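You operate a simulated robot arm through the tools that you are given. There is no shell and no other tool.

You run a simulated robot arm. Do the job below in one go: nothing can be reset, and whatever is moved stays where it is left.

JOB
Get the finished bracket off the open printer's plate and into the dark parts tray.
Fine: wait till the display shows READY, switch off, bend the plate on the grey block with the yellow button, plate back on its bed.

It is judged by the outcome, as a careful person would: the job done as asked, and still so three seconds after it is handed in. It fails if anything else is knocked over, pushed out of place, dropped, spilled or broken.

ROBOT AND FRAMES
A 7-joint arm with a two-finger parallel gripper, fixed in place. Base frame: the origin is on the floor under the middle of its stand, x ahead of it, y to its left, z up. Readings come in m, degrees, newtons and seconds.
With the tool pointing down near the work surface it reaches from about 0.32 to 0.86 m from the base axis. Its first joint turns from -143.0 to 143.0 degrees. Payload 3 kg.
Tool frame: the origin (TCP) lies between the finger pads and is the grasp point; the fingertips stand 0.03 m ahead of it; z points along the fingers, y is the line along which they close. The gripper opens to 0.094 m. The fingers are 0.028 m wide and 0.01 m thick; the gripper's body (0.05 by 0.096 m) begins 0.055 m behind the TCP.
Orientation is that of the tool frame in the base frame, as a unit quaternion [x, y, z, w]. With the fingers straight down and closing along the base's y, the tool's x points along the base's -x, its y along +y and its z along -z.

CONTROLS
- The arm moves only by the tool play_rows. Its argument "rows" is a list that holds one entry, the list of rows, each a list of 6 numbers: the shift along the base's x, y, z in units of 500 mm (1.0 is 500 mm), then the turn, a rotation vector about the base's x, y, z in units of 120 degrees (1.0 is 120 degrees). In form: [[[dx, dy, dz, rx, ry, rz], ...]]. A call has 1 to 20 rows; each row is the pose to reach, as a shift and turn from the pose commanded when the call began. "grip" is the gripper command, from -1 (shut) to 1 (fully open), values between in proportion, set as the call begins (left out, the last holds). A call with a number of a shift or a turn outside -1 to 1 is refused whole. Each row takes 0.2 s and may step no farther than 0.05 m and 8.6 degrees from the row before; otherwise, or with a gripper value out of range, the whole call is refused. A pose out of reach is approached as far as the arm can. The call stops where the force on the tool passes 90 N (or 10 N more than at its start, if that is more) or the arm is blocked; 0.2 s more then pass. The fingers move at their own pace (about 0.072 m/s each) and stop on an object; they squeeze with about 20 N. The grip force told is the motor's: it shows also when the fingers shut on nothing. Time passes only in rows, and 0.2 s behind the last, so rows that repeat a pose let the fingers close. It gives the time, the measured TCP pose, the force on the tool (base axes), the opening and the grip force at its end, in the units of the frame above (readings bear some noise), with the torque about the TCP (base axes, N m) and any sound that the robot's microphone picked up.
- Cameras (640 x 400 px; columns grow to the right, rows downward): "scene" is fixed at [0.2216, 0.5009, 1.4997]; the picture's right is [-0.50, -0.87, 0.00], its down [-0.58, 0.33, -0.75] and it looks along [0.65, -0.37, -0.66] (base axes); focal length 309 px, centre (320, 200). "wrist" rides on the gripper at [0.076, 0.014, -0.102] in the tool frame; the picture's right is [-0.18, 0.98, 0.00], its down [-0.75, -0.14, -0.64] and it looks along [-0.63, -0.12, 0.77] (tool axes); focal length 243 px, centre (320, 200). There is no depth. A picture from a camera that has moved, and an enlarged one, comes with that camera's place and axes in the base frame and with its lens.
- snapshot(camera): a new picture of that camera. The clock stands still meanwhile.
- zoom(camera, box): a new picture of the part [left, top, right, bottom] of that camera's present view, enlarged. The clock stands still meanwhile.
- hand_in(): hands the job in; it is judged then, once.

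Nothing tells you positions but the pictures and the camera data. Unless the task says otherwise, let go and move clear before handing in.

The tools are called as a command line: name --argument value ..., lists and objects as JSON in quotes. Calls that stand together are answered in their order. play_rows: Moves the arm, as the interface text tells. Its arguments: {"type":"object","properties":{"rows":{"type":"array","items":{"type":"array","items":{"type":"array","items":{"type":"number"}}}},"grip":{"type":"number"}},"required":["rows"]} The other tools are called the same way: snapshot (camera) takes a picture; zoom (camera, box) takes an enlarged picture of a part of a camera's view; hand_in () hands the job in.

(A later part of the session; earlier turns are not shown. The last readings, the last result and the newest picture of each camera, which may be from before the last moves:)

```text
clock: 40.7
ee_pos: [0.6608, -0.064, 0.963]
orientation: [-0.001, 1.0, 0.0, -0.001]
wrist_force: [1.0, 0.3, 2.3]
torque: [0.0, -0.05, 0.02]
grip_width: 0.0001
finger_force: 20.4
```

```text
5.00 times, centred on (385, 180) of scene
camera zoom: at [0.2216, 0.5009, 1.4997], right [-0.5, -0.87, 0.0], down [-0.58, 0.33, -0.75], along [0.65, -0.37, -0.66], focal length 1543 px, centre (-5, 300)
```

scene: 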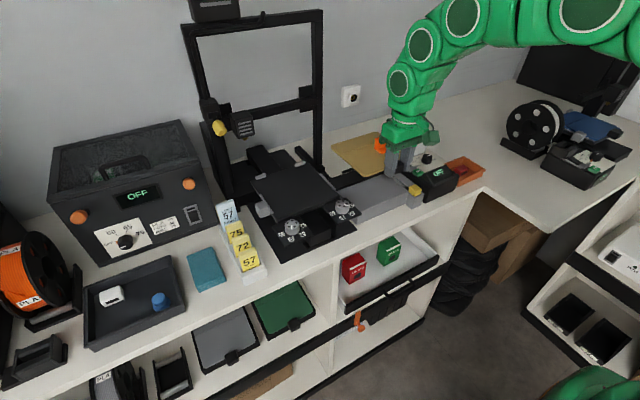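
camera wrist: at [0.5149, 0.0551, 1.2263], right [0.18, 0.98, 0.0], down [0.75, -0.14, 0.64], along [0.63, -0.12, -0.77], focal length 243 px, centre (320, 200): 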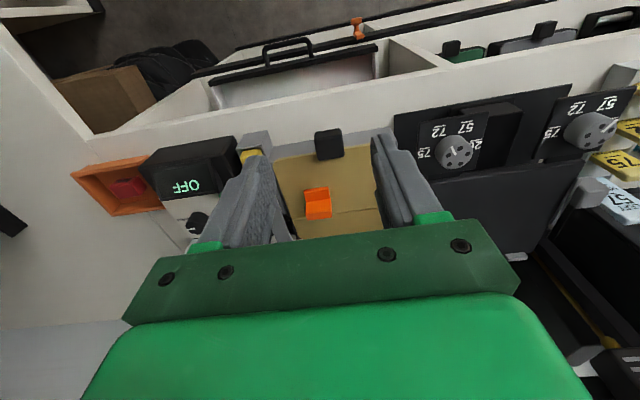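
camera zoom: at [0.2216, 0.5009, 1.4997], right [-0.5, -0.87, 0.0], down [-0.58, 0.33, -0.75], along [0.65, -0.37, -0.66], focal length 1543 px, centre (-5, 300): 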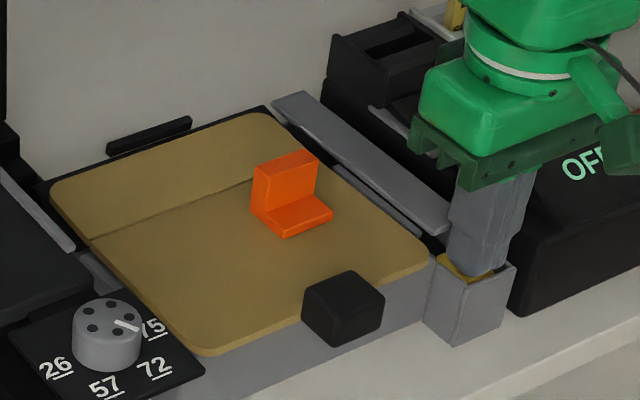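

play_rows --rows '[[[0, 0, -0.004, 0, 0, 0], [0, 0, -0.008, 0, 0, 0], [0, 0, -0.012, 0, 0, 0], [0, 0, -0.012, 0, 0, 0]]]'

zoom --camera "scene" --box '[335, 140, 435, 220]'

zoom --camera "scene" --box '[340, 150, 400, 200]'

```text
clock: 41.7
ee_pos: [0.6618, -0.0628, 0.9582]
orientation: [-0.001, 1.0, 0.0, 0.001]
wrist_force: [-2.3, 0.0, 2.9]
torque: [0.0, -0.01, 0.0]
grip_width: 0.0
finger_force: 20.3
```

```text
5.00 times, centred on (385, 180) of scene
camera zoom: at [0.2216, 0.5009, 1.4997], right [-0.5, -0.87, 0.0], down [-0.58, 0.33, -0.75], along [0.65, -0.37, -0.66], focal length 1543 px, centre (-5, 300)
```

zoom: 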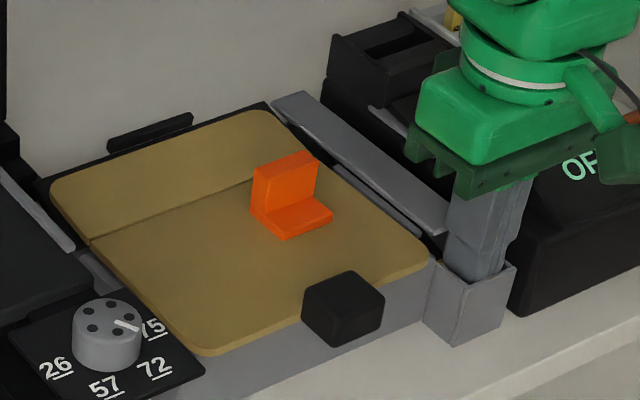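

```text
8.00 times, centred on (370, 175) of scene
camera zoom: at [0.2216, 0.5009, 1.4997], right [-0.5, -0.87, 0.0], down [-0.58, 0.33, -0.75], along [0.65, -0.37, -0.66], focal length 2469 px, centre (-80, 400)
```

zoom: 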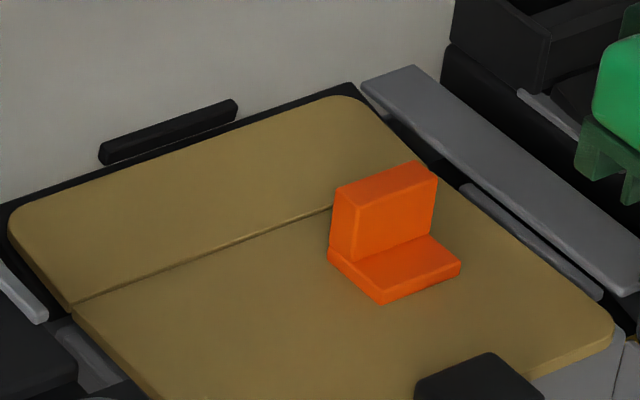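

The flap lifts the plate's rear part in proportion to the press. I'll check finger clearance in the button well before pressing deeper.

zoom --camera "wrist" --box '[250, 90, 390, 220]'

zoom --camera "scene" --box '[395, 165, 445, 215]'

```text
3.08 times, centred on (320, 155) of wrist
camera zoom: at [0.5852, -0.0494, 1.0623], right [0.18, 0.98, 0.0], down [0.75, -0.14, 0.64], along [0.63, -0.12, -0.77], focal length 746 px, centre (320, 338)
```

zoom: 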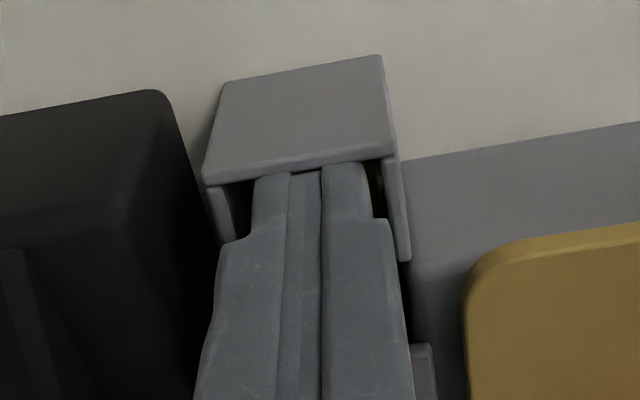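

```text
8.00 times, centred on (420, 190) of scene
camera zoom: at [0.2216, 0.5009, 1.4997], right [-0.5, -0.87, 0.0], down [-0.58, 0.33, -0.75], along [0.65, -0.37, -0.66], focal length 2469 px, centre (-480, 280)
```

zoom: 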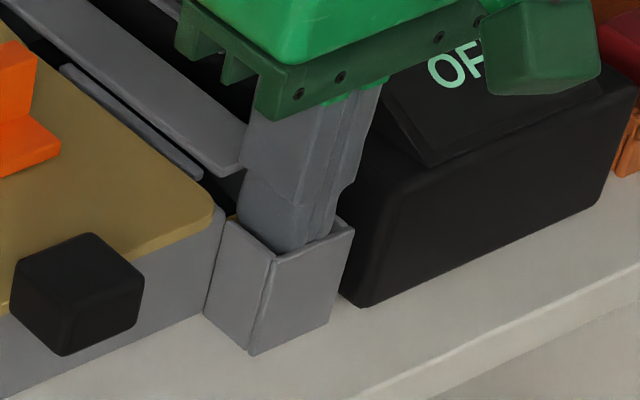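

play_rows --rows '[[[0.004, 0, 0, 0, 0, 0], [0.004, 0, -0.004, 0, 0, 0], [0.004, 0, -0.008, 0, 0, 0], [0.004, 0, -0.008, 0, 0, 0]]]'

zoom --camera "scene" --box '[340, 150, 400, 200]'

```text
clock: 42.7
ee_pos: [0.663, -0.0635, 0.9562]
orientation: [-0.001, 1.0, 0.0, 0.001]
wrist_force: [-13.5, -6.5, 57.0]
torque: [-0.17, -0.43, -0.12]
grip_width: 0.0
finger_force: 19.6
```

```text
8.00 times, centred on (370, 175) of scene
camera zoom: at [0.2216, 0.5009, 1.4997], right [-0.5, -0.87, 0.0], down [-0.58, 0.33, -0.75], along [0.65, -0.37, -0.66], focal length 2469 px, centre (-80, 400)
```

zoom: 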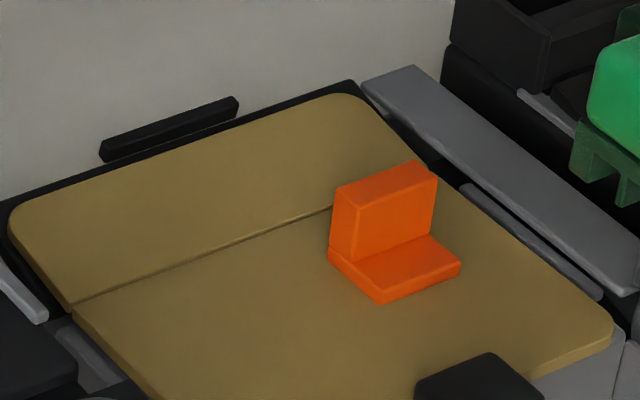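

The button has bottomed out, with the plate's rear part flexed up. I'll release it now and look at the bracket.

play_rows --rows '[[[-0.002, 0, 0.01, 0, 0, 0], [-0.002, 0, 0.03, 0, 0, 0], [-0.002, 0, 0.06, 0, 0, 0], [-0.002, 0, 0.12, 0, 0, 0], [-0.02, 0.03, 0.2, 0, 0, 0], [-0.06, 0.08, 0.27, 0, 0, 0]]]'

zoom --camera "scene" --box '[335, 140, 435, 220]'

zoom --camera "scene" --box '[340, 150, 400, 200]'

snapshot --camera "wrist"

```text
clock: 44.1
ee_pos: [0.6333, -0.0247, 1.0892]
orientation: [-0.001, 1.0, 0.0, 0.001]
wrist_force: [0.0, 0.2, -1.1]
torque: [0.01, 0.0, -0.03]
grip_width: 0.0
finger_force: 20.1
```

```text
5.00 times, centred on (385, 180) of scene
camera zoom: at [0.2216, 0.5009, 1.4997], right [-0.5, -0.87, 0.0], down [-0.58, 0.33, -0.75], along [0.65, -0.37, -0.66], focal length 1543 px, centre (-5, 300)
```

zoom: 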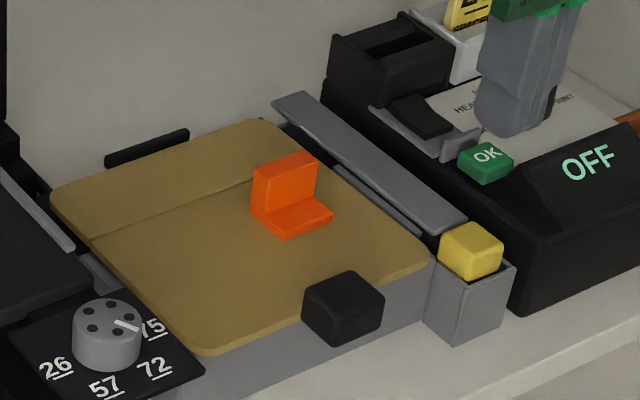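

```text
8.00 times, centred on (370, 175) of scene
camera zoom: at [0.2216, 0.5009, 1.4997], right [-0.5, -0.87, 0.0], down [-0.58, 0.33, -0.75], along [0.65, -0.37, -0.66], focal length 2469 px, centre (-80, 400)
```

zoom: 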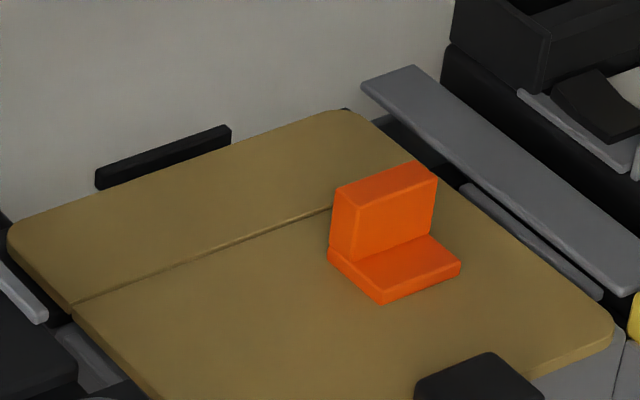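

```text
taken
camera wrist: at [0.5571, -0.0105, 1.1936], right [0.18, 0.98, 0.0], down [0.75, -0.14, 0.64], along [0.63, -0.12, -0.77], focal length 243 px, centre (320, 200)
```

wrist: 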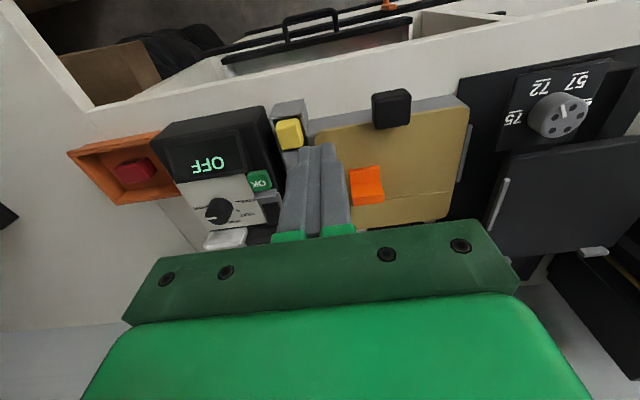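

The plate is flat again and the bracket is still standing on it, hopefully loosened. The tray lies near or beyond the straight-down reach, so before grasping I'll test how far I can reach over it with the tool tilted outward about 35 degrees.

play_rows --rows '[[[-0.026, 0.05, 0.062, 0, 0, 0], [-0.046, 0.12, 0.122, 0, 0, 0], [-0.056, 0.21, 0.162, 0, 0, 0], [-0.066, 0.3, 0.182, 0.0153, -0.0398, 0.0484], [-0.076, 0.39, 0.202, 0.0305, -0.0795, 0.0968], [-0.086, 0.48, 0.202, 0.0458, -0.1193, 0.1452], [-0.096, 0.57, 0.202, 0.061, -0.159, 0.1936], [-0.106, 0.66, 0.202, 0.0763, -0.1988, 0.242], [-0.106, 0.75, 0.202, 0.0915, -0.2385, 0.2904], [-0.106, 0.84, 0.202, 0.1068, -0.2783, 0.3388]]]'

snapshot --camera "wrist"

snapshot --camera "scene"

```text
clock: 46.3
ee_pos: [0.58, 0.3973, 1.1879]
orientation: [-0.342, 0.89, 0.107, 0.281]
wrist_force: [-0.5, -0.8, 1.1]
torque: [-0.01, 0.0, -0.01]
grip_width: 0.0
finger_force: 19.3
```

```text
taken
camera wrist: at [0.4793, 0.3271, 1.2292], right [-0.55, 0.83, 0.1], down [0.28, 0.06, 0.96], along [0.79, 0.55, -0.27], focal length 243 px, centre (320, 200)
```

wrist: 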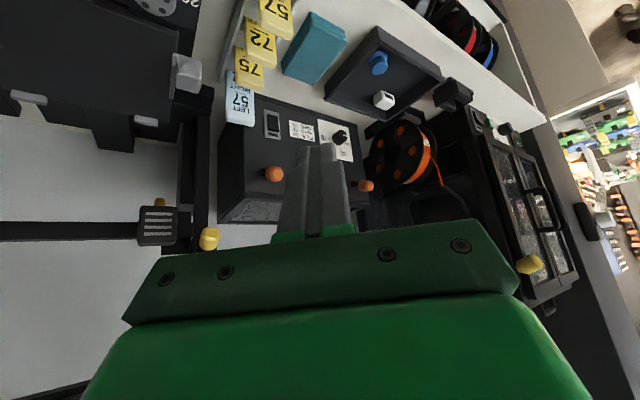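

```text
taken
```

scene: 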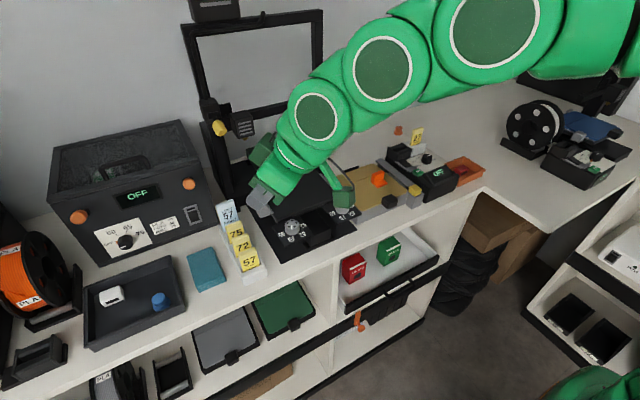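

play_rows --rows '[[[0.01, 0.086, -0.016, 0, 0, 0], [0.04, 0.176, -0.036, 0, 0, 0], [0.08, 0.256, -0.066, 0, 0, 0], [0.12, 0.326, -0.106, 0, 0, 0], [0.16, 0.386, -0.156, 0, 0, 0], [0.2, 0.426, -0.216, 0, 0, 0], [0.23, 0.456, -0.276, 0, 0, 0], [0.25, 0.476, -0.336, 0, 0, 0], [0.25, 0.476, -0.336, 0, 0, 0]]]'

snapshot --camera "wrist"

snapshot --camera "scene"

```text
clock: 48.3
ee_pos: [0.7063, 0.6364, 1.0213]
orientation: [-0.342, 0.89, 0.108, 0.281]
wrist_force: [0.0, 0.2, -0.1]
torque: [-0.01, -0.01, -0.01]
grip_width: 0.0
finger_force: 19.5
```

```text
taken
camera wrist: at [0.6067, 0.5652, 1.0627], right [-0.55, 0.83, 0.1], down [0.28, 0.06, 0.96], along [0.79, 0.55, -0.27], focal length 243 px, centre (320, 200)
```

wrist: 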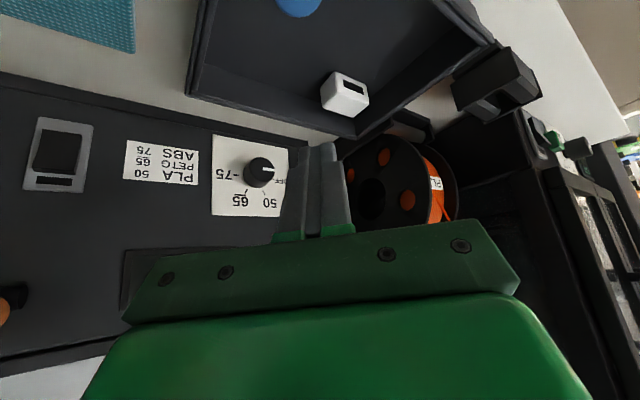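

```text
taken
```

scene: 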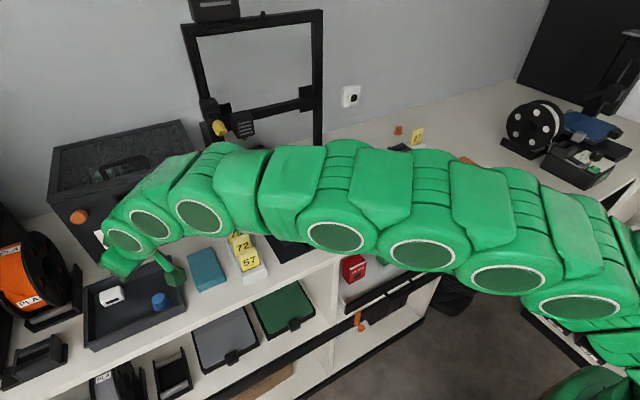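

I can reach over the tray with the 35-degree tilt. I'll test the intended free spot at about (0.69, 0.675), between the blue knob and the white part, a little lower but still above the contents.

play_rows --rows '[[[-0.015, 0.04, -0.01, 0, 0, 0], [-0.032, 0.076, -0.03, 0, 0, 0], [-0.032, 0.076, -0.07, 0, 0, 0], [-0.032, 0.076, -0.1, 0, 0, 0], [-0.032, 0.076, -0.1, 0, 0, 0]]]'

snapshot --camera "wrist"

zoom --camera "scene" --box '[60, 200, 240, 370]'

```text
clock: 49.5
ee_pos: [0.6889, 0.6726, 0.9716]
orientation: [-0.342, 0.89, 0.107, 0.281]
wrist_force: [0.4, -0.3, -0.8]
torque: [0.01, 0.01, -0.02]
grip_width: 0.0
finger_force: 20.4
```

```text
taken
camera wrist: at [0.5896, 0.6025, 1.0131], right [-0.55, 0.83, 0.1], down [0.28, 0.06, 0.96], along [0.79, 0.55, -0.27], focal length 243 px, centre (320, 200)
```

wrist: 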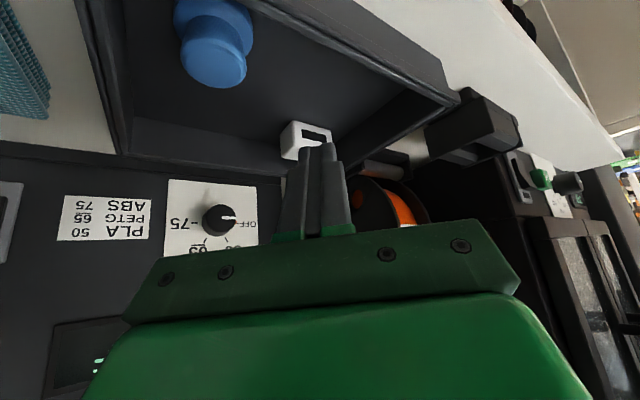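

```text
2.35 times, centred on (150, 285) of scene
camera zoom: at [0.2216, 0.5009, 1.4997], right [-0.5, -0.87, 0.0], down [-0.58, 0.33, -0.75], along [0.65, -0.37, -0.66], focal length 726 px, centre (720, 0)
```

zoom: 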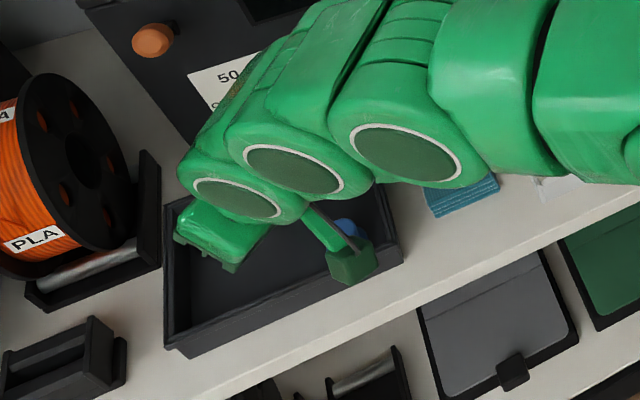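

The arm reaches the tray spot comfortably with that tilt. I'll go back, with the tool straight again, and measure the bracket closely.

play_rows --rows '[[[0.022, -0.046, 0.056, 0, 0, 0], [0.012, -0.086, 0.136, 0, 0, 0], [-0.018, -0.136, 0.214, 0, 0, 0], [-0.058, -0.186, 0.284, 0, 0, 0], [-0.098, -0.246, 0.334, 0, 0, 0], [-0.138, -0.316, 0.374, 0, 0, 0], [-0.178, -0.396, 0.404, -0.0153, 0.0398, -0.0484], [-0.208, -0.486, 0.424, -0.0305, 0.0795, -0.0968], [-0.218, -0.566, 0.436, -0.0458, 0.1193, -0.1452], [-0.218, -0.656, 0.436, -0.061, 0.159, -0.1936], [-0.218, -0.746, 0.436, -0.0763, 0.1988, -0.242], [-0.218, -0.836, 0.436, -0.0915, 0.2385, -0.2904], [-0.218, -0.926, 0.436, -0.1068, 0.2783, -0.3388]]]'

play_rows --grip 1 --rows '[[[0.02, -0.08, -0.03, 0, 0, 0], [0.04, -0.16, -0.06, 0, 0, 0], [0.06, -0.24, -0.09, 0, 0, 0], [0.08, -0.32, -0.12, 0, 0, 0], [0.1, -0.38, -0.15, 0, 0, 0], [0.12, -0.4, -0.18, 0, 0, 0], [0.12, -0.4, -0.18, 0, 0, 0]]]'

snapshot --camera "wrist"

zoom --camera "wrist" --box '[240, 100, 400, 220]'

zoom --camera "scene" --box '[335, 140, 435, 220]'

```text
clock: 52.3
ee_pos: [0.5775, 0.2102, 1.1864]
orientation: [0.0, 1.0, -0.001, -0.001]
wrist_force: [-0.4, -0.2, -0.1]
torque: [0.04, 0.01, -0.01]
grip_width: 0.0
finger_force: 20.2
```

```text
clock: 53.9
ee_pos: [0.6384, 0.0102, 1.0998]
orientation: [-0.001, 1.0, 0.0, 0.0]
wrist_force: [0.4, 0.2, 0.5]
torque: [-0.01, 0.01, 0.0]
grip_width: 0.0942
finger_force: 0.0
```

```text
taken
camera wrist: at [0.5627, 0.0238, 1.203], right [0.18, 0.98, 0.0], down [0.75, -0.14, 0.64], along [0.63, -0.12, -0.77], focal length 243 px, centre (320, 200)
```

wrist: 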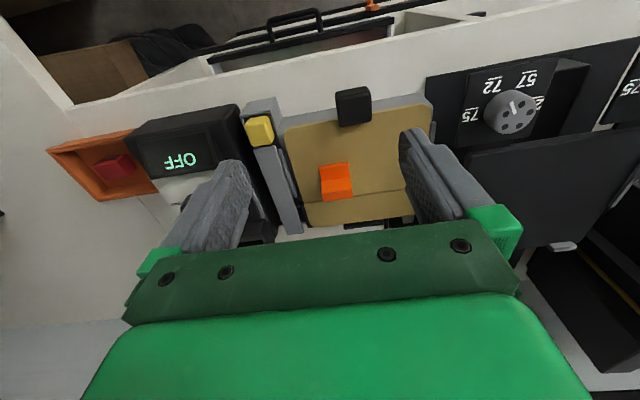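

```text
3.33 times, centred on (320, 160) of wrist
camera zoom: at [0.5627, 0.0238, 1.203], right [0.18, 0.98, 0.0], down [0.75, -0.14, 0.64], along [0.63, -0.12, -0.77], focal length 809 px, centre (320, 333)
```

zoom: 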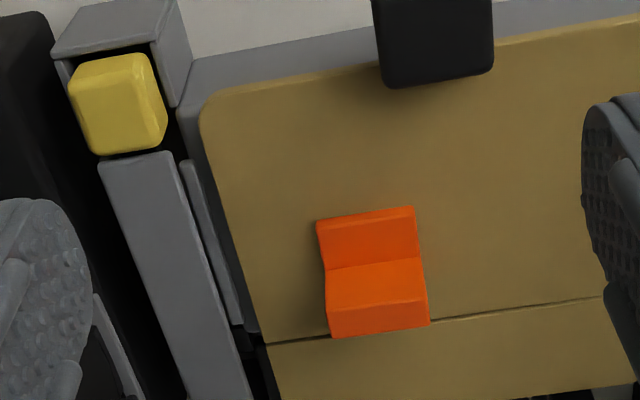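

```text
5.00 times, centred on (385, 180) of scene
camera zoom: at [0.2216, 0.5009, 1.4997], right [-0.5, -0.87, 0.0], down [-0.58, 0.33, -0.75], along [0.65, -0.37, -0.66], focal length 1543 px, centre (-5, 300)
```

zoom: 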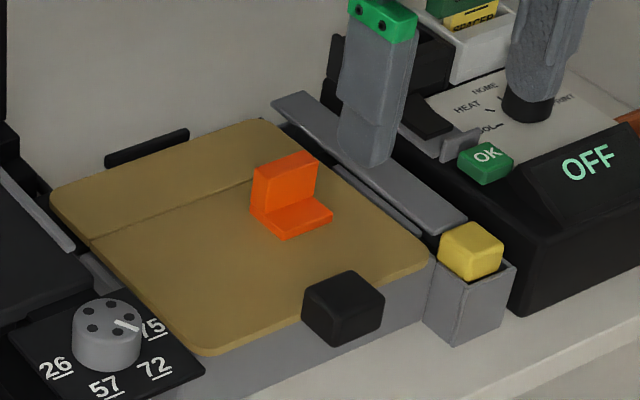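

The bracket is about 36 mm wide (y -0.007 to 0.029), x 0.722–0.756, standing on the plate at z about 0.943. I'll tilt 35 degrees about y, as for the later release so it lands flat, and come to a pre-grasp.

play_rows --grip 0.28 --rows '[[[0.01, 0.001, 0.0, 0, -0.0583, 0], [0.02, 0.002, 0.0, 0, -0.1167, 0], [0.04, 0.002, -0.03, 0, -0.175, 0], [0.06, 0.002, -0.07, 0, -0.2333, 0], [0.085, 0.002, -0.11, 0, -0.2917, 0], [0.085, 0.002, -0.11, 0, -0.2917, 0]]]'

snapshot --camera "wrist"

zoom --camera "wrist" --box '[240, 100, 400, 220]'

zoom --camera "scene" --box '[335, 120, 435, 220]'

```text
clock: 55.3
ee_pos: [0.6822, 0.0117, 1.0446]
orientation: [0.0, 0.953, -0.001, 0.302]
wrist_force: [-0.2, 0.5, 0.4]
torque: [0.03, 0.0, -0.02]
grip_width: 0.0601
finger_force: 0.0
```

```text
taken
camera wrist: at [0.5609, 0.0258, 1.0865], right [0.15, 0.98, 0.1], down [0.25, -0.14, 0.96], along [0.96, -0.12, -0.27], focal length 243 px, centre (320, 200)
```

wrist: 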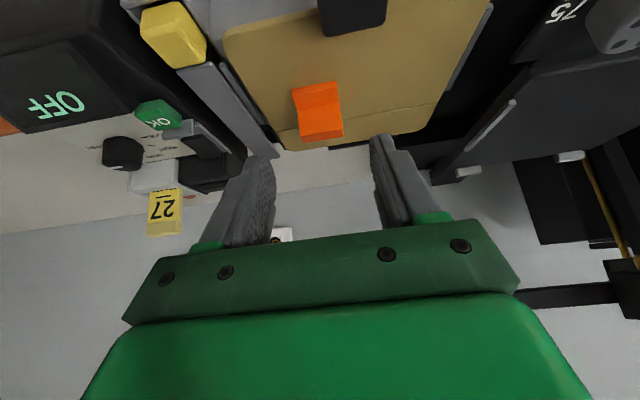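

```text
3.33 times, centred on (320, 160) of wrist
camera zoom: at [0.5609, 0.0258, 1.0865], right [0.15, 0.98, 0.1], down [0.25, -0.14, 0.96], along [0.96, -0.12, -0.27], focal length 809 px, centre (320, 333)
```

zoom: 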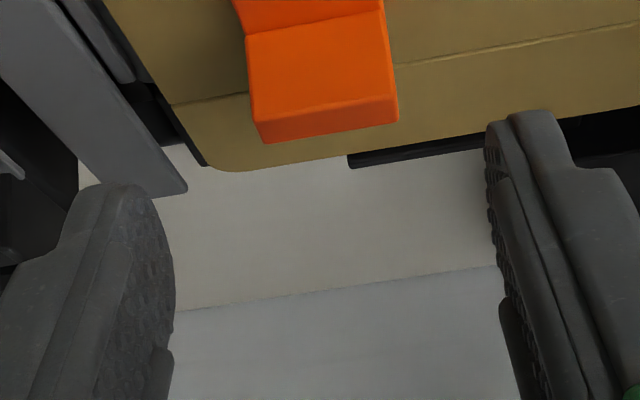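

```text
4.00 times, centred on (385, 170) of scene
camera zoom: at [0.2216, 0.5009, 1.4997], right [-0.5, -0.87, 0.0], down [-0.58, 0.33, -0.75], along [0.65, -0.37, -0.66], focal length 1234 px, centre (60, 320)
```

zoom: 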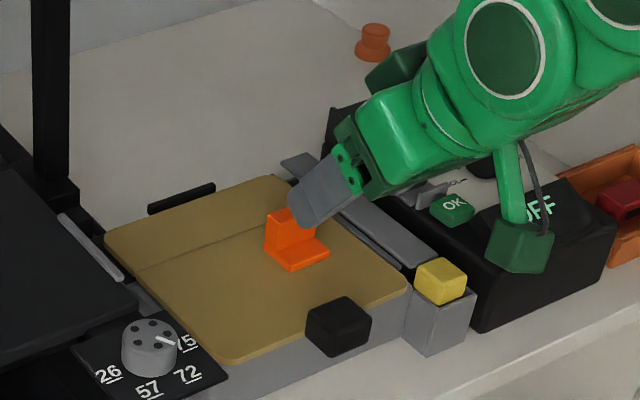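

Triangulating from the tilted view gives plate top z about 0.951 and the bracket at x 0.713–0.747, y -0.005–0.029, top z 0.983. I'll advance along the tool axis with the fingers either side of it.

play_rows --rows '[[[0.02, 0.0006, -0.032, 0, 0, 0], [0.04, 0.0006, -0.064, 0, 0, 0], [0.056, 0.0006, -0.09, 0, 0, 0], [0.066, 0.0006, -0.106, 0, 0, 0], [0.072, 0.0006, -0.114, 0, 0, 0]]]'

zoom --camera "wrist" --box '[240, 100, 400, 220]'

zoom --camera "scene" --box '[335, 120, 435, 220]'

```text
clock: 56.5
ee_pos: [0.7184, 0.012, 0.9886]
orientation: [-0.001, 0.954, 0.0, 0.3]
wrist_force: [0.5, 1.8, 0.7]
torque: [-0.01, 0.01, -0.02]
grip_width: 0.0599
finger_force: 0.1
```

```text
3.33 times, centred on (320, 160) of wrist
camera zoom: at [0.5967, 0.0252, 1.0301], right [0.15, 0.98, 0.1], down [0.25, -0.14, 0.96], along [0.96, -0.12, -0.27], focal length 809 px, centre (320, 333)
```

zoom: 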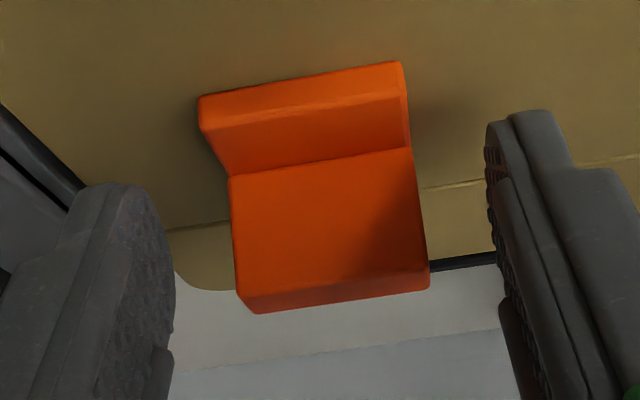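

```text
4.00 times, centred on (385, 170) of scene
camera zoom: at [0.2216, 0.5009, 1.4997], right [-0.5, -0.87, 0.0], down [-0.58, 0.33, -0.75], along [0.65, -0.37, -0.66], focal length 1234 px, centre (60, 320)
```

zoom: 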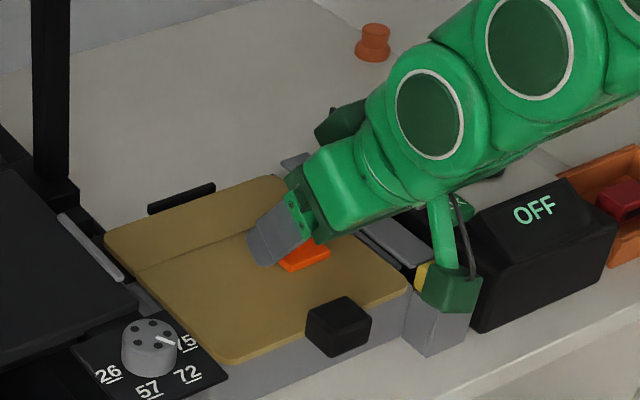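

The bracket is centred between the fingers. I'll go 3 mm lower and close on it.

play_rows --rows '[[[0.002, 0, -0.003, 0, 0, 0], [0.004, 0, -0.006, 0, 0, 0]]]'

play_rows --grip -1 --rows '[[[0, 0, 0, 0, 0, 0], [0, 0, 0, 0, 0, 0], [0, 0, 0, 0, 0, 0], [0, 0, 0, 0, 0, 0]]]'

zoom --camera "wrist" --box '[240, 100, 400, 220]'

```text
clock: 57.1
ee_pos: [0.7203, 0.0108, 0.9858]
orientation: [-0.001, 0.954, -0.001, 0.3]
wrist_force: [-0.8, 0.2, 0.5]
torque: [0.0, 0.01, -0.02]
grip_width: 0.0603
finger_force: 0.0
```

```text
clock: 58.1
ee_pos: [0.7204, 0.0111, 0.9858]
orientation: [0.0, 0.954, -0.001, 0.301]
wrist_force: [0.0, -0.9, -0.3]
torque: [-0.02, -0.05, 0.0]
grip_width: 0.0346
finger_force: 20.7
```

```text
3.33 times, centred on (320, 160) of wrist
camera zoom: at [0.599, 0.025, 1.0268], right [0.15, 0.98, 0.1], down [0.25, -0.14, 0.96], along [0.96, -0.12, -0.27], focal length 809 px, centre (320, 333)
```

zoom: 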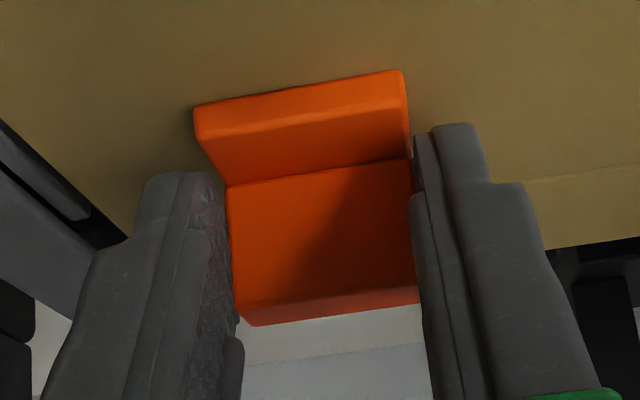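

The grip reads 34.6 mm on the bracket. I'll lift 6 mm and check that it comes free of the plate.

play_rows --rows '[[[0, 0, 0.004, 0, 0, 0], [0, 0, 0.008, 0, 0, 0], [0, 0, 0.012, 0, 0, 0]]]'

zoom --camera "scene" --box '[335, 120, 435, 220]'

zoom --camera "wrist" --box '[240, 100, 400, 220]'

```text
clock: 58.9
ee_pos: [0.7202, 0.0104, 0.9904]
orientation: [-0.001, 0.954, -0.001, 0.301]
wrist_force: [-0.2, -0.2, -0.4]
torque: [-0.01, -0.01, 0.02]
grip_width: 0.0349
finger_force: 20.0
```

```text
4.00 times, centred on (385, 170) of scene
camera zoom: at [0.2216, 0.5009, 1.4997], right [-0.5, -0.87, 0.0], down [-0.58, 0.33, -0.75], along [0.65, -0.37, -0.66], focal length 1234 px, centre (60, 320)
```

zoom: 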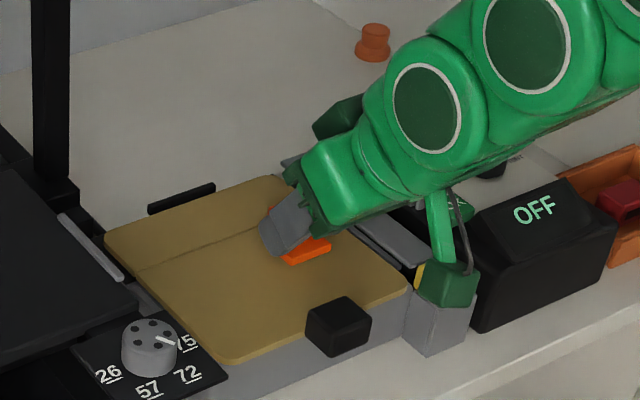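

```text
3.33 times, centred on (320, 160) of wrist
camera zoom: at [0.5993, 0.0252, 1.0324], right [0.15, 0.98, 0.1], down [0.25, -0.14, 0.96], along [0.96, -0.12, -0.27], focal length 809 px, centre (320, 333)
```

zoom: 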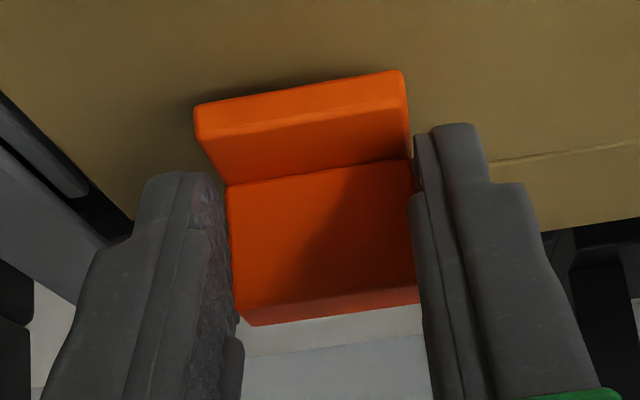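

The bracket lifted cleanly and the plate stayed on the block. I'll carry it up and round to the dark tray, turning the tool about z to face outward.

play_rows --rows '[[[-0.0104, 0.0012, 0.0592, 0, 0, 0], [-0.0404, 0.0032, 0.1392, 0, 0, 0], [-0.0804, 0.0192, 0.2192, 0, 0, 0], [-0.1304, 0.0492, 0.2972, 0, 0, 0], [-0.1804, 0.0992, 0.3572, 0, 0, 0], [-0.2204, 0.1792, 0.3892, 0, 0, 0.04625], [-0.2404, 0.2692, 0.3992, 0, 0, 0.0925], [-0.2504, 0.3592, 0.3992, 0, 0, 0.13875], [-0.2604, 0.4492, 0.3992, 0, 0, 0.185], [-0.2704, 0.5392, 0.3992, 0, 0, 0.23125], [-0.2804, 0.6292, 0.3992, 0, 0, 0.2775], [-0.2804, 0.7192, 0.3992, 0, 0, 0.32375], [-0.2804, 0.7992, 0.3992, 0, 0, 0.37]]]'

snapshot --camera "wrist"

snapshot --camera "scene"

```text
clock: 61.7
ee_pos: [0.5795, 0.4122, 1.1887]
orientation: [-0.361, 0.883, 0.115, 0.279]
wrist_force: [0.1, 0.2, 0.1]
torque: [-0.03, 0.01, -0.01]
grip_width: 0.035
finger_force: 20.0
```

```text
taken
camera wrist: at [0.4838, 0.3378, 1.2309], right [-0.58, 0.81, 0.1], down [0.28, 0.07, 0.96], along [0.77, 0.59, -0.27], focal length 243 px, centre (320, 200)
```

wrist: 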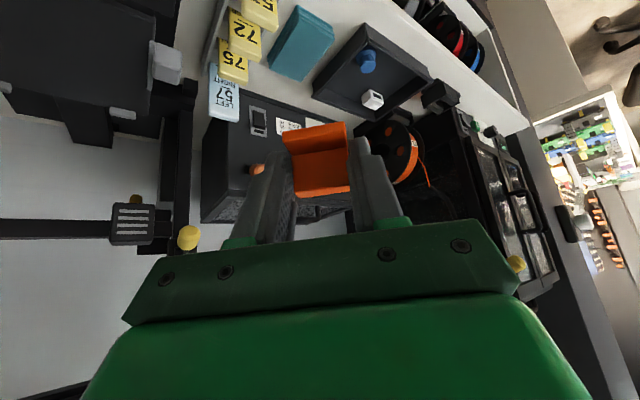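

```text
taken
```

scene: 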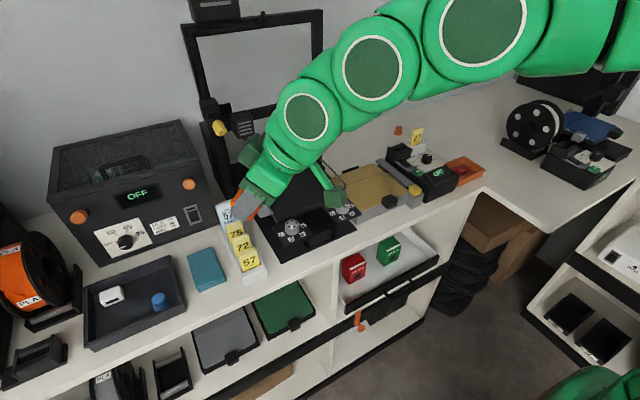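

zoom --camera "wrist" --box '[290, 10, 450, 130]'

zoom --camera "scene" --box '[70, 240, 200, 360]'

```text
3.33 times, centred on (370, 70) of wrist
camera zoom: at [0.4838, 0.3378, 1.2309], right [-0.58, 0.81, 0.1], down [0.28, 0.07, 0.96], along [0.77, 0.59, -0.27], focal length 809 px, centre (153, 633)
```

zoom: 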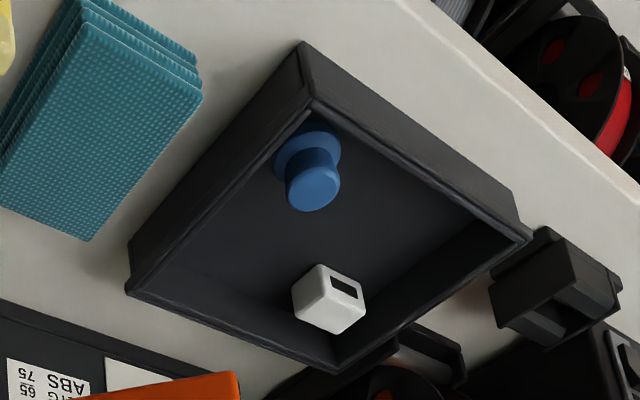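

```text
3.33 times, centred on (135, 300) of scene
camera zoom: at [0.2216, 0.5009, 1.4997], right [-0.5, -0.87, 0.0], down [-0.58, 0.33, -0.75], along [0.65, -0.37, -0.66], focal length 1029 px, centre (937, -133)
```

zoom: 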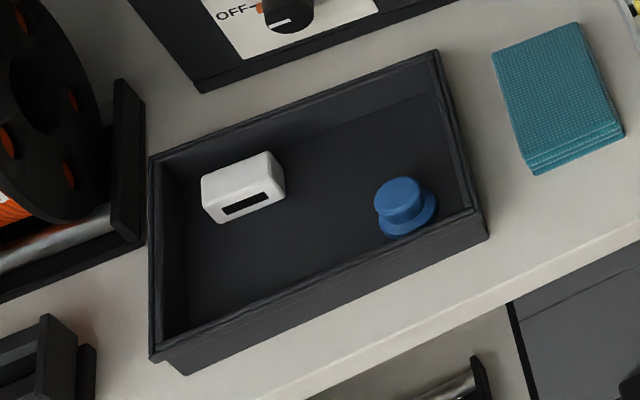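

The tray floor is at about z 0.900 and the rim at 0.928, with the blue knob at (0.684, 0.622) and the white part at (0.753, 0.711). I'll put the bracket at about (0.70, 0.675), clear of both, stopping above the rim first.

play_rows --rows '[[[0.011, 0.0856, -0.0174, 0, 0, 0], [0.041, 0.1756, -0.0374, 0, 0, 0], [0.081, 0.2556, -0.0674, 0, 0, 0], [0.121, 0.3256, -0.1074, 0, 0, 0], [0.161, 0.3956, -0.1574, 0, 0, 0], [0.191, 0.4556, -0.2174, 0, 0, 0], [0.217, 0.4956, -0.2874, 0, 0, 0], [0.227, 0.5122, -0.3574, 0, 0, 0], [0.227, 0.5122, -0.4074, 0, 0, 0], [0.227, 0.5122, -0.4074, 0, 0, 0]]]'

snapshot --camera "wrist"

zoom --camera "scene" --box '[70, 220, 220, 360]'

```text
clock: 63.9
ee_pos: [0.6952, 0.6691, 0.9861]
orientation: [-0.361, 0.883, 0.113, 0.278]
wrist_force: [0.7, -0.3, -0.5]
torque: [-0.02, 0.03, 0.0]
grip_width: 0.0348
finger_force: 20.7
```

```text
taken
camera wrist: at [0.5979, 0.5933, 1.0274], right [-0.58, 0.81, 0.1], down [0.28, 0.07, 0.96], along [0.77, 0.59, -0.27], focal length 243 px, centre (320, 200)
```

wrist: 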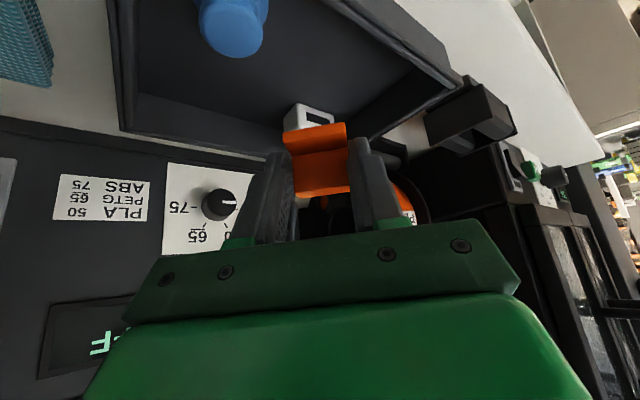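

```text
2.86 times, centred on (145, 290) of scene
camera zoom: at [0.2216, 0.5009, 1.4997], right [-0.5, -0.87, 0.0], down [-0.58, 0.33, -0.75], along [0.65, -0.37, -0.66], focal length 882 px, centre (820, -57)
```

zoom: 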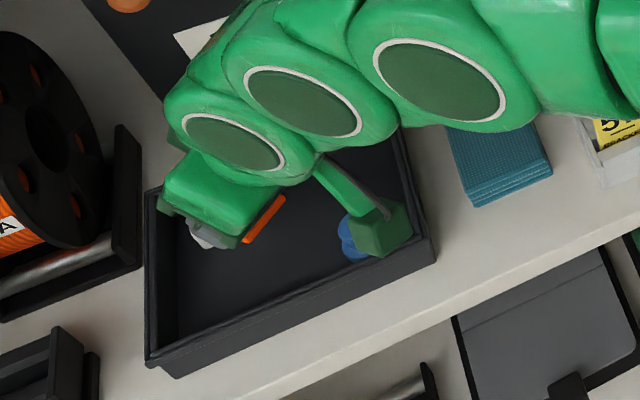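

play_rows --rows '[[[-0.002, 0, -0.03, 0, 0, 0], [-0.002, 0, -0.06, 0, 0, 0], [-0.002, 0, -0.078, 0, 0, 0], [-0.002, 0, -0.088, 0, 0, 0]]]'

zoom --camera "wrist" --box '[220, 60, 420, 220]'

zoom --camera "scene" --box '[70, 220, 220, 360]'

```text
clock: 64.9
ee_pos: [0.6915, 0.6686, 0.9426]
orientation: [-0.361, 0.883, 0.114, 0.279]
wrist_force: [1.2, -0.2, 0.1]
torque: [-0.01, 0.0, -0.02]
grip_width: 0.0349
finger_force: 19.7
```

```text
2.50 times, centred on (320, 140) of wrist
camera zoom: at [0.5955, 0.5925, 0.9834], right [-0.58, 0.81, 0.1], down [0.28, 0.07, 0.96], along [0.77, 0.59, -0.27], focal length 606 px, centre (320, 350)
```

zoom: 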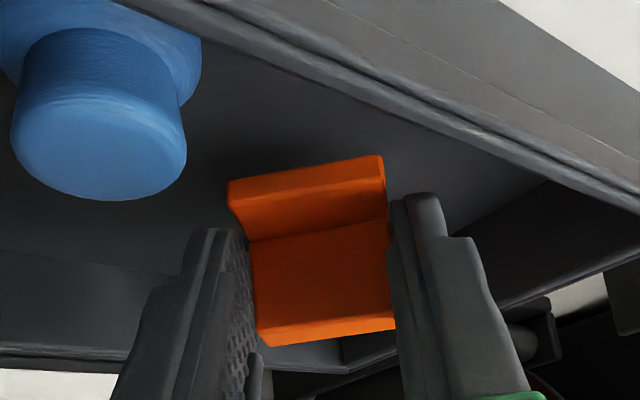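

```text
2.86 times, centred on (145, 290) of scene
camera zoom: at [0.2216, 0.5009, 1.4997], right [-0.5, -0.87, 0.0], down [-0.58, 0.33, -0.75], along [0.65, -0.37, -0.66], focal length 882 px, centre (820, -57)
```

zoom: 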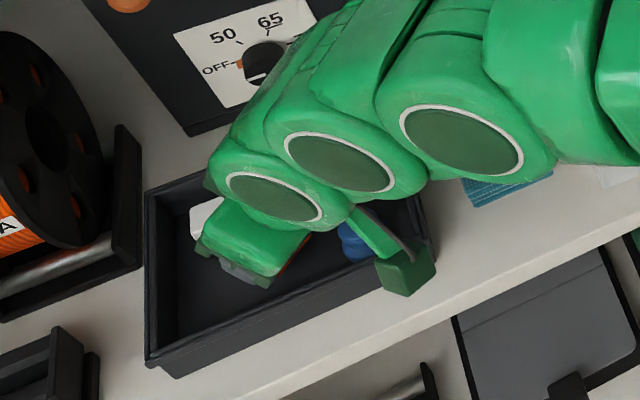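

play_rows --rows '[[[0, 0, -0.004, 0, 0, 0], [0, 0, -0.008, 0, 0, 0], [0, 0, -0.012, 0, 0, 0]]]'

```text
clock: 65.7
ee_pos: [0.6926, 0.667, 0.9367]
orientation: [-0.36, 0.883, 0.112, 0.278]
wrist_force: [0.9, 0.2, -0.4]
torque: [0.0, -0.03, -0.01]
grip_width: 0.0352
finger_force: 20.3
```

play_rows --rows '[[[0, 0, -0.003, 0, 0, 0], [0, 0, -0.006, 0, 0, 0], [0, 0, -0.009, 0, 0, 0]]]'

zoom --camera "wrist" --box '[220, 60, 420, 220]'

```text
clock: 66.5
ee_pos: [0.6936, 0.6667, 0.9318]
orientation: [-0.361, 0.883, 0.113, 0.278]
wrist_force: [-0.7, -0.1, 0.4]
torque: [0.02, -0.01, 0.05]
grip_width: 0.0351
finger_force: 19.7
```

```text
2.50 times, centred on (320, 140) of wrist
camera zoom: at [0.5966, 0.5919, 0.9735], right [-0.58, 0.81, 0.1], down [0.28, 0.07, 0.96], along [0.77, 0.59, -0.27], focal length 606 px, centre (320, 350)
```

zoom: 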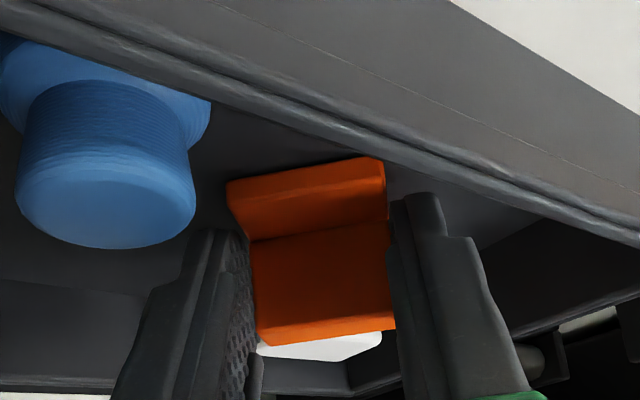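

play_rows --rows '[[[0, 0, -0.003, 0, 0, 0], [0, 0, -0.006, 0, 0, 0], [0, 0, -0.009, 0, 0, 0]]]'

```text
clock: 67.3
ee_pos: [0.6922, 0.6654, 0.928]
orientation: [-0.361, 0.883, 0.113, 0.279]
wrist_force: [1.6, 1.0, 14.3]
torque: [0.23, -0.24, -0.02]
grip_width: 0.0347
finger_force: 19.9
```

Contact with the tray floor (14 N through the bracket's base). I'll ease off a millimetre and open the fingers just enough to release.

play_rows --rows '[[[0, 0, 0.002, 0, 0, 0], [0, 0, 0.002, 0, 0, 0]]]'

play_rows --grip -0.02 --rows '[[[0, 0, 0, 0, 0, 0], [0, 0, 0, 0, 0, 0], [0, 0, 0, 0, 0, 0]]]'

zoom --camera "wrist" --box '[220, 60, 420, 220]'

```text
clock: 67.9
ee_pos: [0.6926, 0.6667, 0.9284]
orientation: [-0.361, 0.883, 0.113, 0.278]
wrist_force: [-1.0, 0.2, 8.2]
torque: [0.14, -0.13, -0.01]
grip_width: 0.0348
finger_force: 19.7
```

```text
clock: 68.7
ee_pos: [0.6921, 0.6668, 0.9281]
orientation: [-0.361, 0.883, 0.113, 0.277]
wrist_force: [-0.2, 0.2, -0.2]
torque: [-0.02, -0.02, 0.02]
grip_width: 0.0461
finger_force: 0.0
```

```text
2.50 times, centred on (320, 140) of wrist
camera zoom: at [0.5961, 0.5919, 0.9698], right [-0.58, 0.81, 0.1], down [0.28, 0.08, 0.96], along [0.77, 0.59, -0.27], focal length 606 px, centre (320, 350)
```

zoom: 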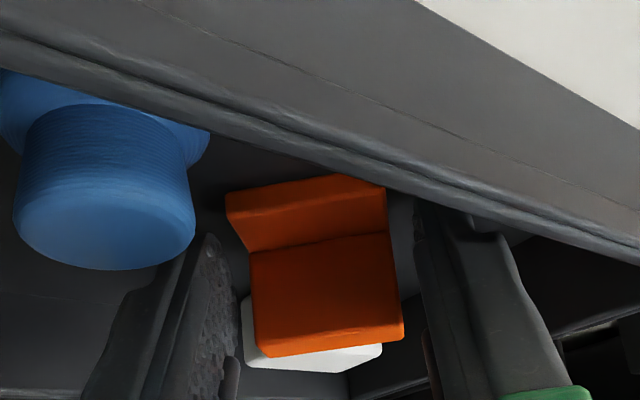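

The bracket is standing on the tray floor, released. I'll back out along the tool axis and check.

play_rows --rows '[[[-0.008, -0.008, 0.018, 0, 0, 0], [-0.02, -0.02, 0.045, 0, 0, 0], [-0.034, -0.034, 0.09, 0, 0, 0], [-0.044, -0.044, 0.16, 0, 0, 0], [-0.06, -0.07, 0.23, 0, 0, 0], [-0.09, -0.12, 0.3, 0, 0, 0], [-0.12, -0.18, 0.36, 0, 0, 0]]]'

snapshot --camera "wrist"

zoom --camera "scene" --box '[70, 220, 220, 360]'

```text
clock: 70.3
ee_pos: [0.6306, 0.5784, 1.1069]
orientation: [-0.361, 0.883, 0.113, 0.277]
wrist_force: [0.1, -0.1, -0.3]
torque: [0.03, -0.01, 0.02]
grip_width: 0.0459
finger_force: 0.0
```

```text
taken
camera wrist: at [0.535, 0.502, 1.1486], right [-0.58, 0.81, 0.1], down [0.28, 0.08, 0.96], along [0.77, 0.59, -0.27], focal length 243 px, centre (320, 200)
```

wrist: 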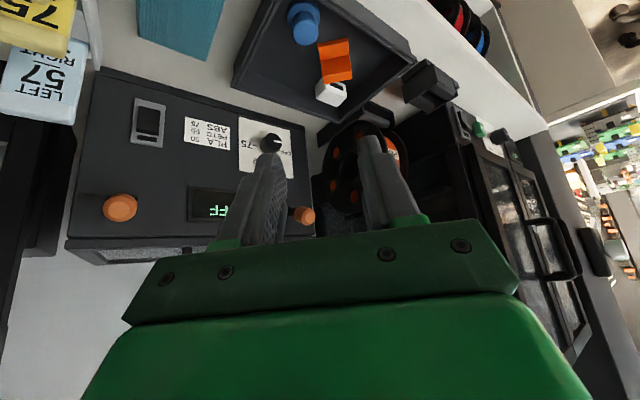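

```text
2.86 times, centred on (145, 290) of scene
camera zoom: at [0.2216, 0.5009, 1.4997], right [-0.5, -0.87, 0.0], down [-0.58, 0.33, -0.75], along [0.65, -0.37, -0.66], focal length 882 px, centre (820, -57)
```

zoom: 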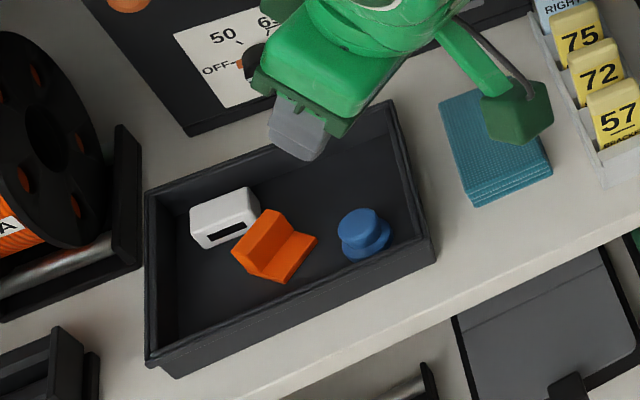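

The bracket stands in the dark tray, with the other parts undisturbed. I'll go back, with the tool straight down, to fetch the plate from the block.

play_rows --rows '[[[-0.0312, -0.0768, 0.0462, 0, 0, 0], [-0.0612, -0.1568, 0.0862, 0, 0, 0], [-0.0812, -0.2468, 0.1262, 0, 0, 0], [-0.0912, -0.3368, 0.1462, -0.0161, 0.0395, -0.0512], [-0.1012, -0.4268, 0.1462, -0.0323, 0.0791, -0.1023], [-0.1012, -0.5168, 0.1462, -0.0484, 0.1186, -0.1535], [-0.1012, -0.6068, 0.1462, -0.0645, 0.1581, -0.2046], [-0.1012, -0.6968, 0.1462, -0.0806, 0.1976, -0.2558], [-0.1012, -0.7868, 0.1462, -0.0968, 0.2372, -0.3069], [-0.1012, -0.8768, 0.1262, -0.1129, 0.2767, -0.3581], [-0.1012, -0.9568, 0.1062, -0.1129, 0.2767, -0.3581]]]'

play_rows --grip 0.3 --rows '[[[0.03, -0.05, -0.06, 0, 0, 0], [0.06, -0.09, -0.12, 0, 0, 0], [0.1, -0.116, -0.18, 0, 0, 0], [0.127, -0.116, -0.24, 0, 0, 0], [0.127, -0.116, -0.26, 0, 0, 0]]]'

snapshot --camera "wrist"

zoom --camera "wrist" --box '[240, 80, 400, 200]'

snapshot --camera "scene"

```text
refused: row 3 steps farther than a row can; nothing moved
```

```text
clock: 71.5
ee_pos: [0.6946, 0.5182, 0.9772]
orientation: [-0.36, 0.883, 0.113, 0.279]
wrist_force: [-1.0, 0.0, 0.0]
torque: [0.03, -0.05, 0.03]
grip_width: 0.0611
finger_force: 0.1
```

```text
taken
camera wrist: at [0.5985, 0.4433, 1.0183], right [-0.58, 0.81, 0.1], down [0.28, 0.07, 0.96], along [0.77, 0.59, -0.27], focal length 243 px, centre (320, 200)
```

wrist: 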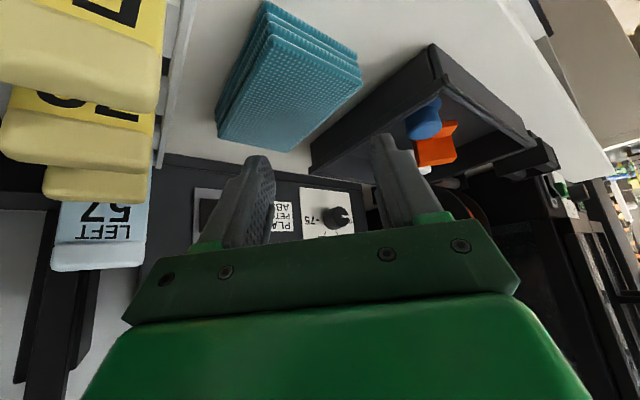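

```text
3.33 times, centred on (320, 140) of wrist
camera zoom: at [0.5985, 0.4433, 1.0183], right [-0.58, 0.81, 0.1], down [0.28, 0.07, 0.96], along [0.77, 0.59, -0.27], focal length 809 px, centre (320, 400)
```

zoom: 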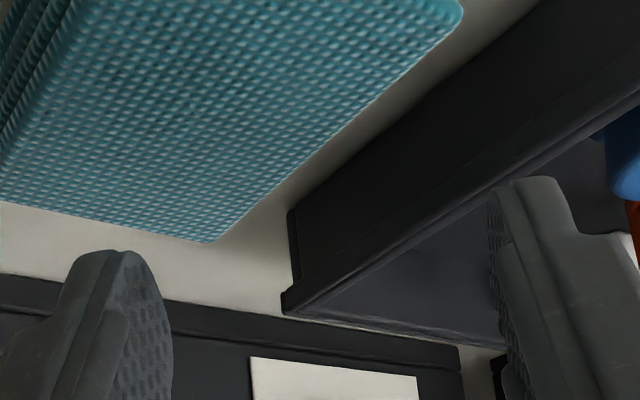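

```text
taken
```

scene: 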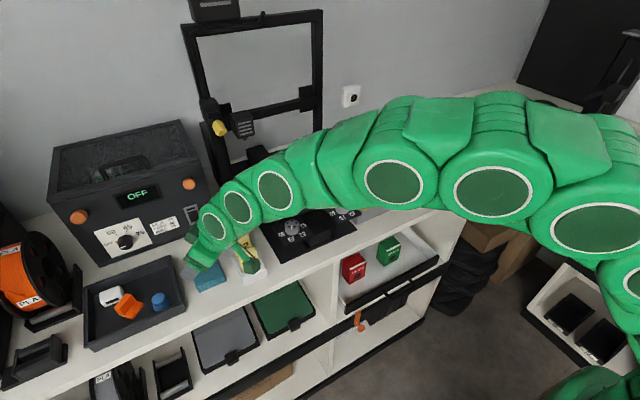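

The first move was refused for an oversized step, so the second ran from the wrong place; the forces stayed near zero and the cards and teal stack look untouched. I'll go straight up before anything else, and make only one move per turn from now on.

play_rows --rows '[[[0, 0, 0.06, 0, 0, 0], [0, 0, 0.14, 0, 0, 0], [0, 0, 0.22, 0, 0, 0], [0, 0, 0.3, 0, 0, 0], [0, 0, 0.38, 0, 0, 0]]]'

```text
clock: 72.7
ee_pos: [0.6978, 0.5193, 1.1676]
orientation: [-0.36, 0.883, 0.114, 0.278]
wrist_force: [-0.8, 0.0, 0.0]
torque: [-0.02, -0.01, 0.0]
grip_width: 0.061
finger_force: 0.1
```

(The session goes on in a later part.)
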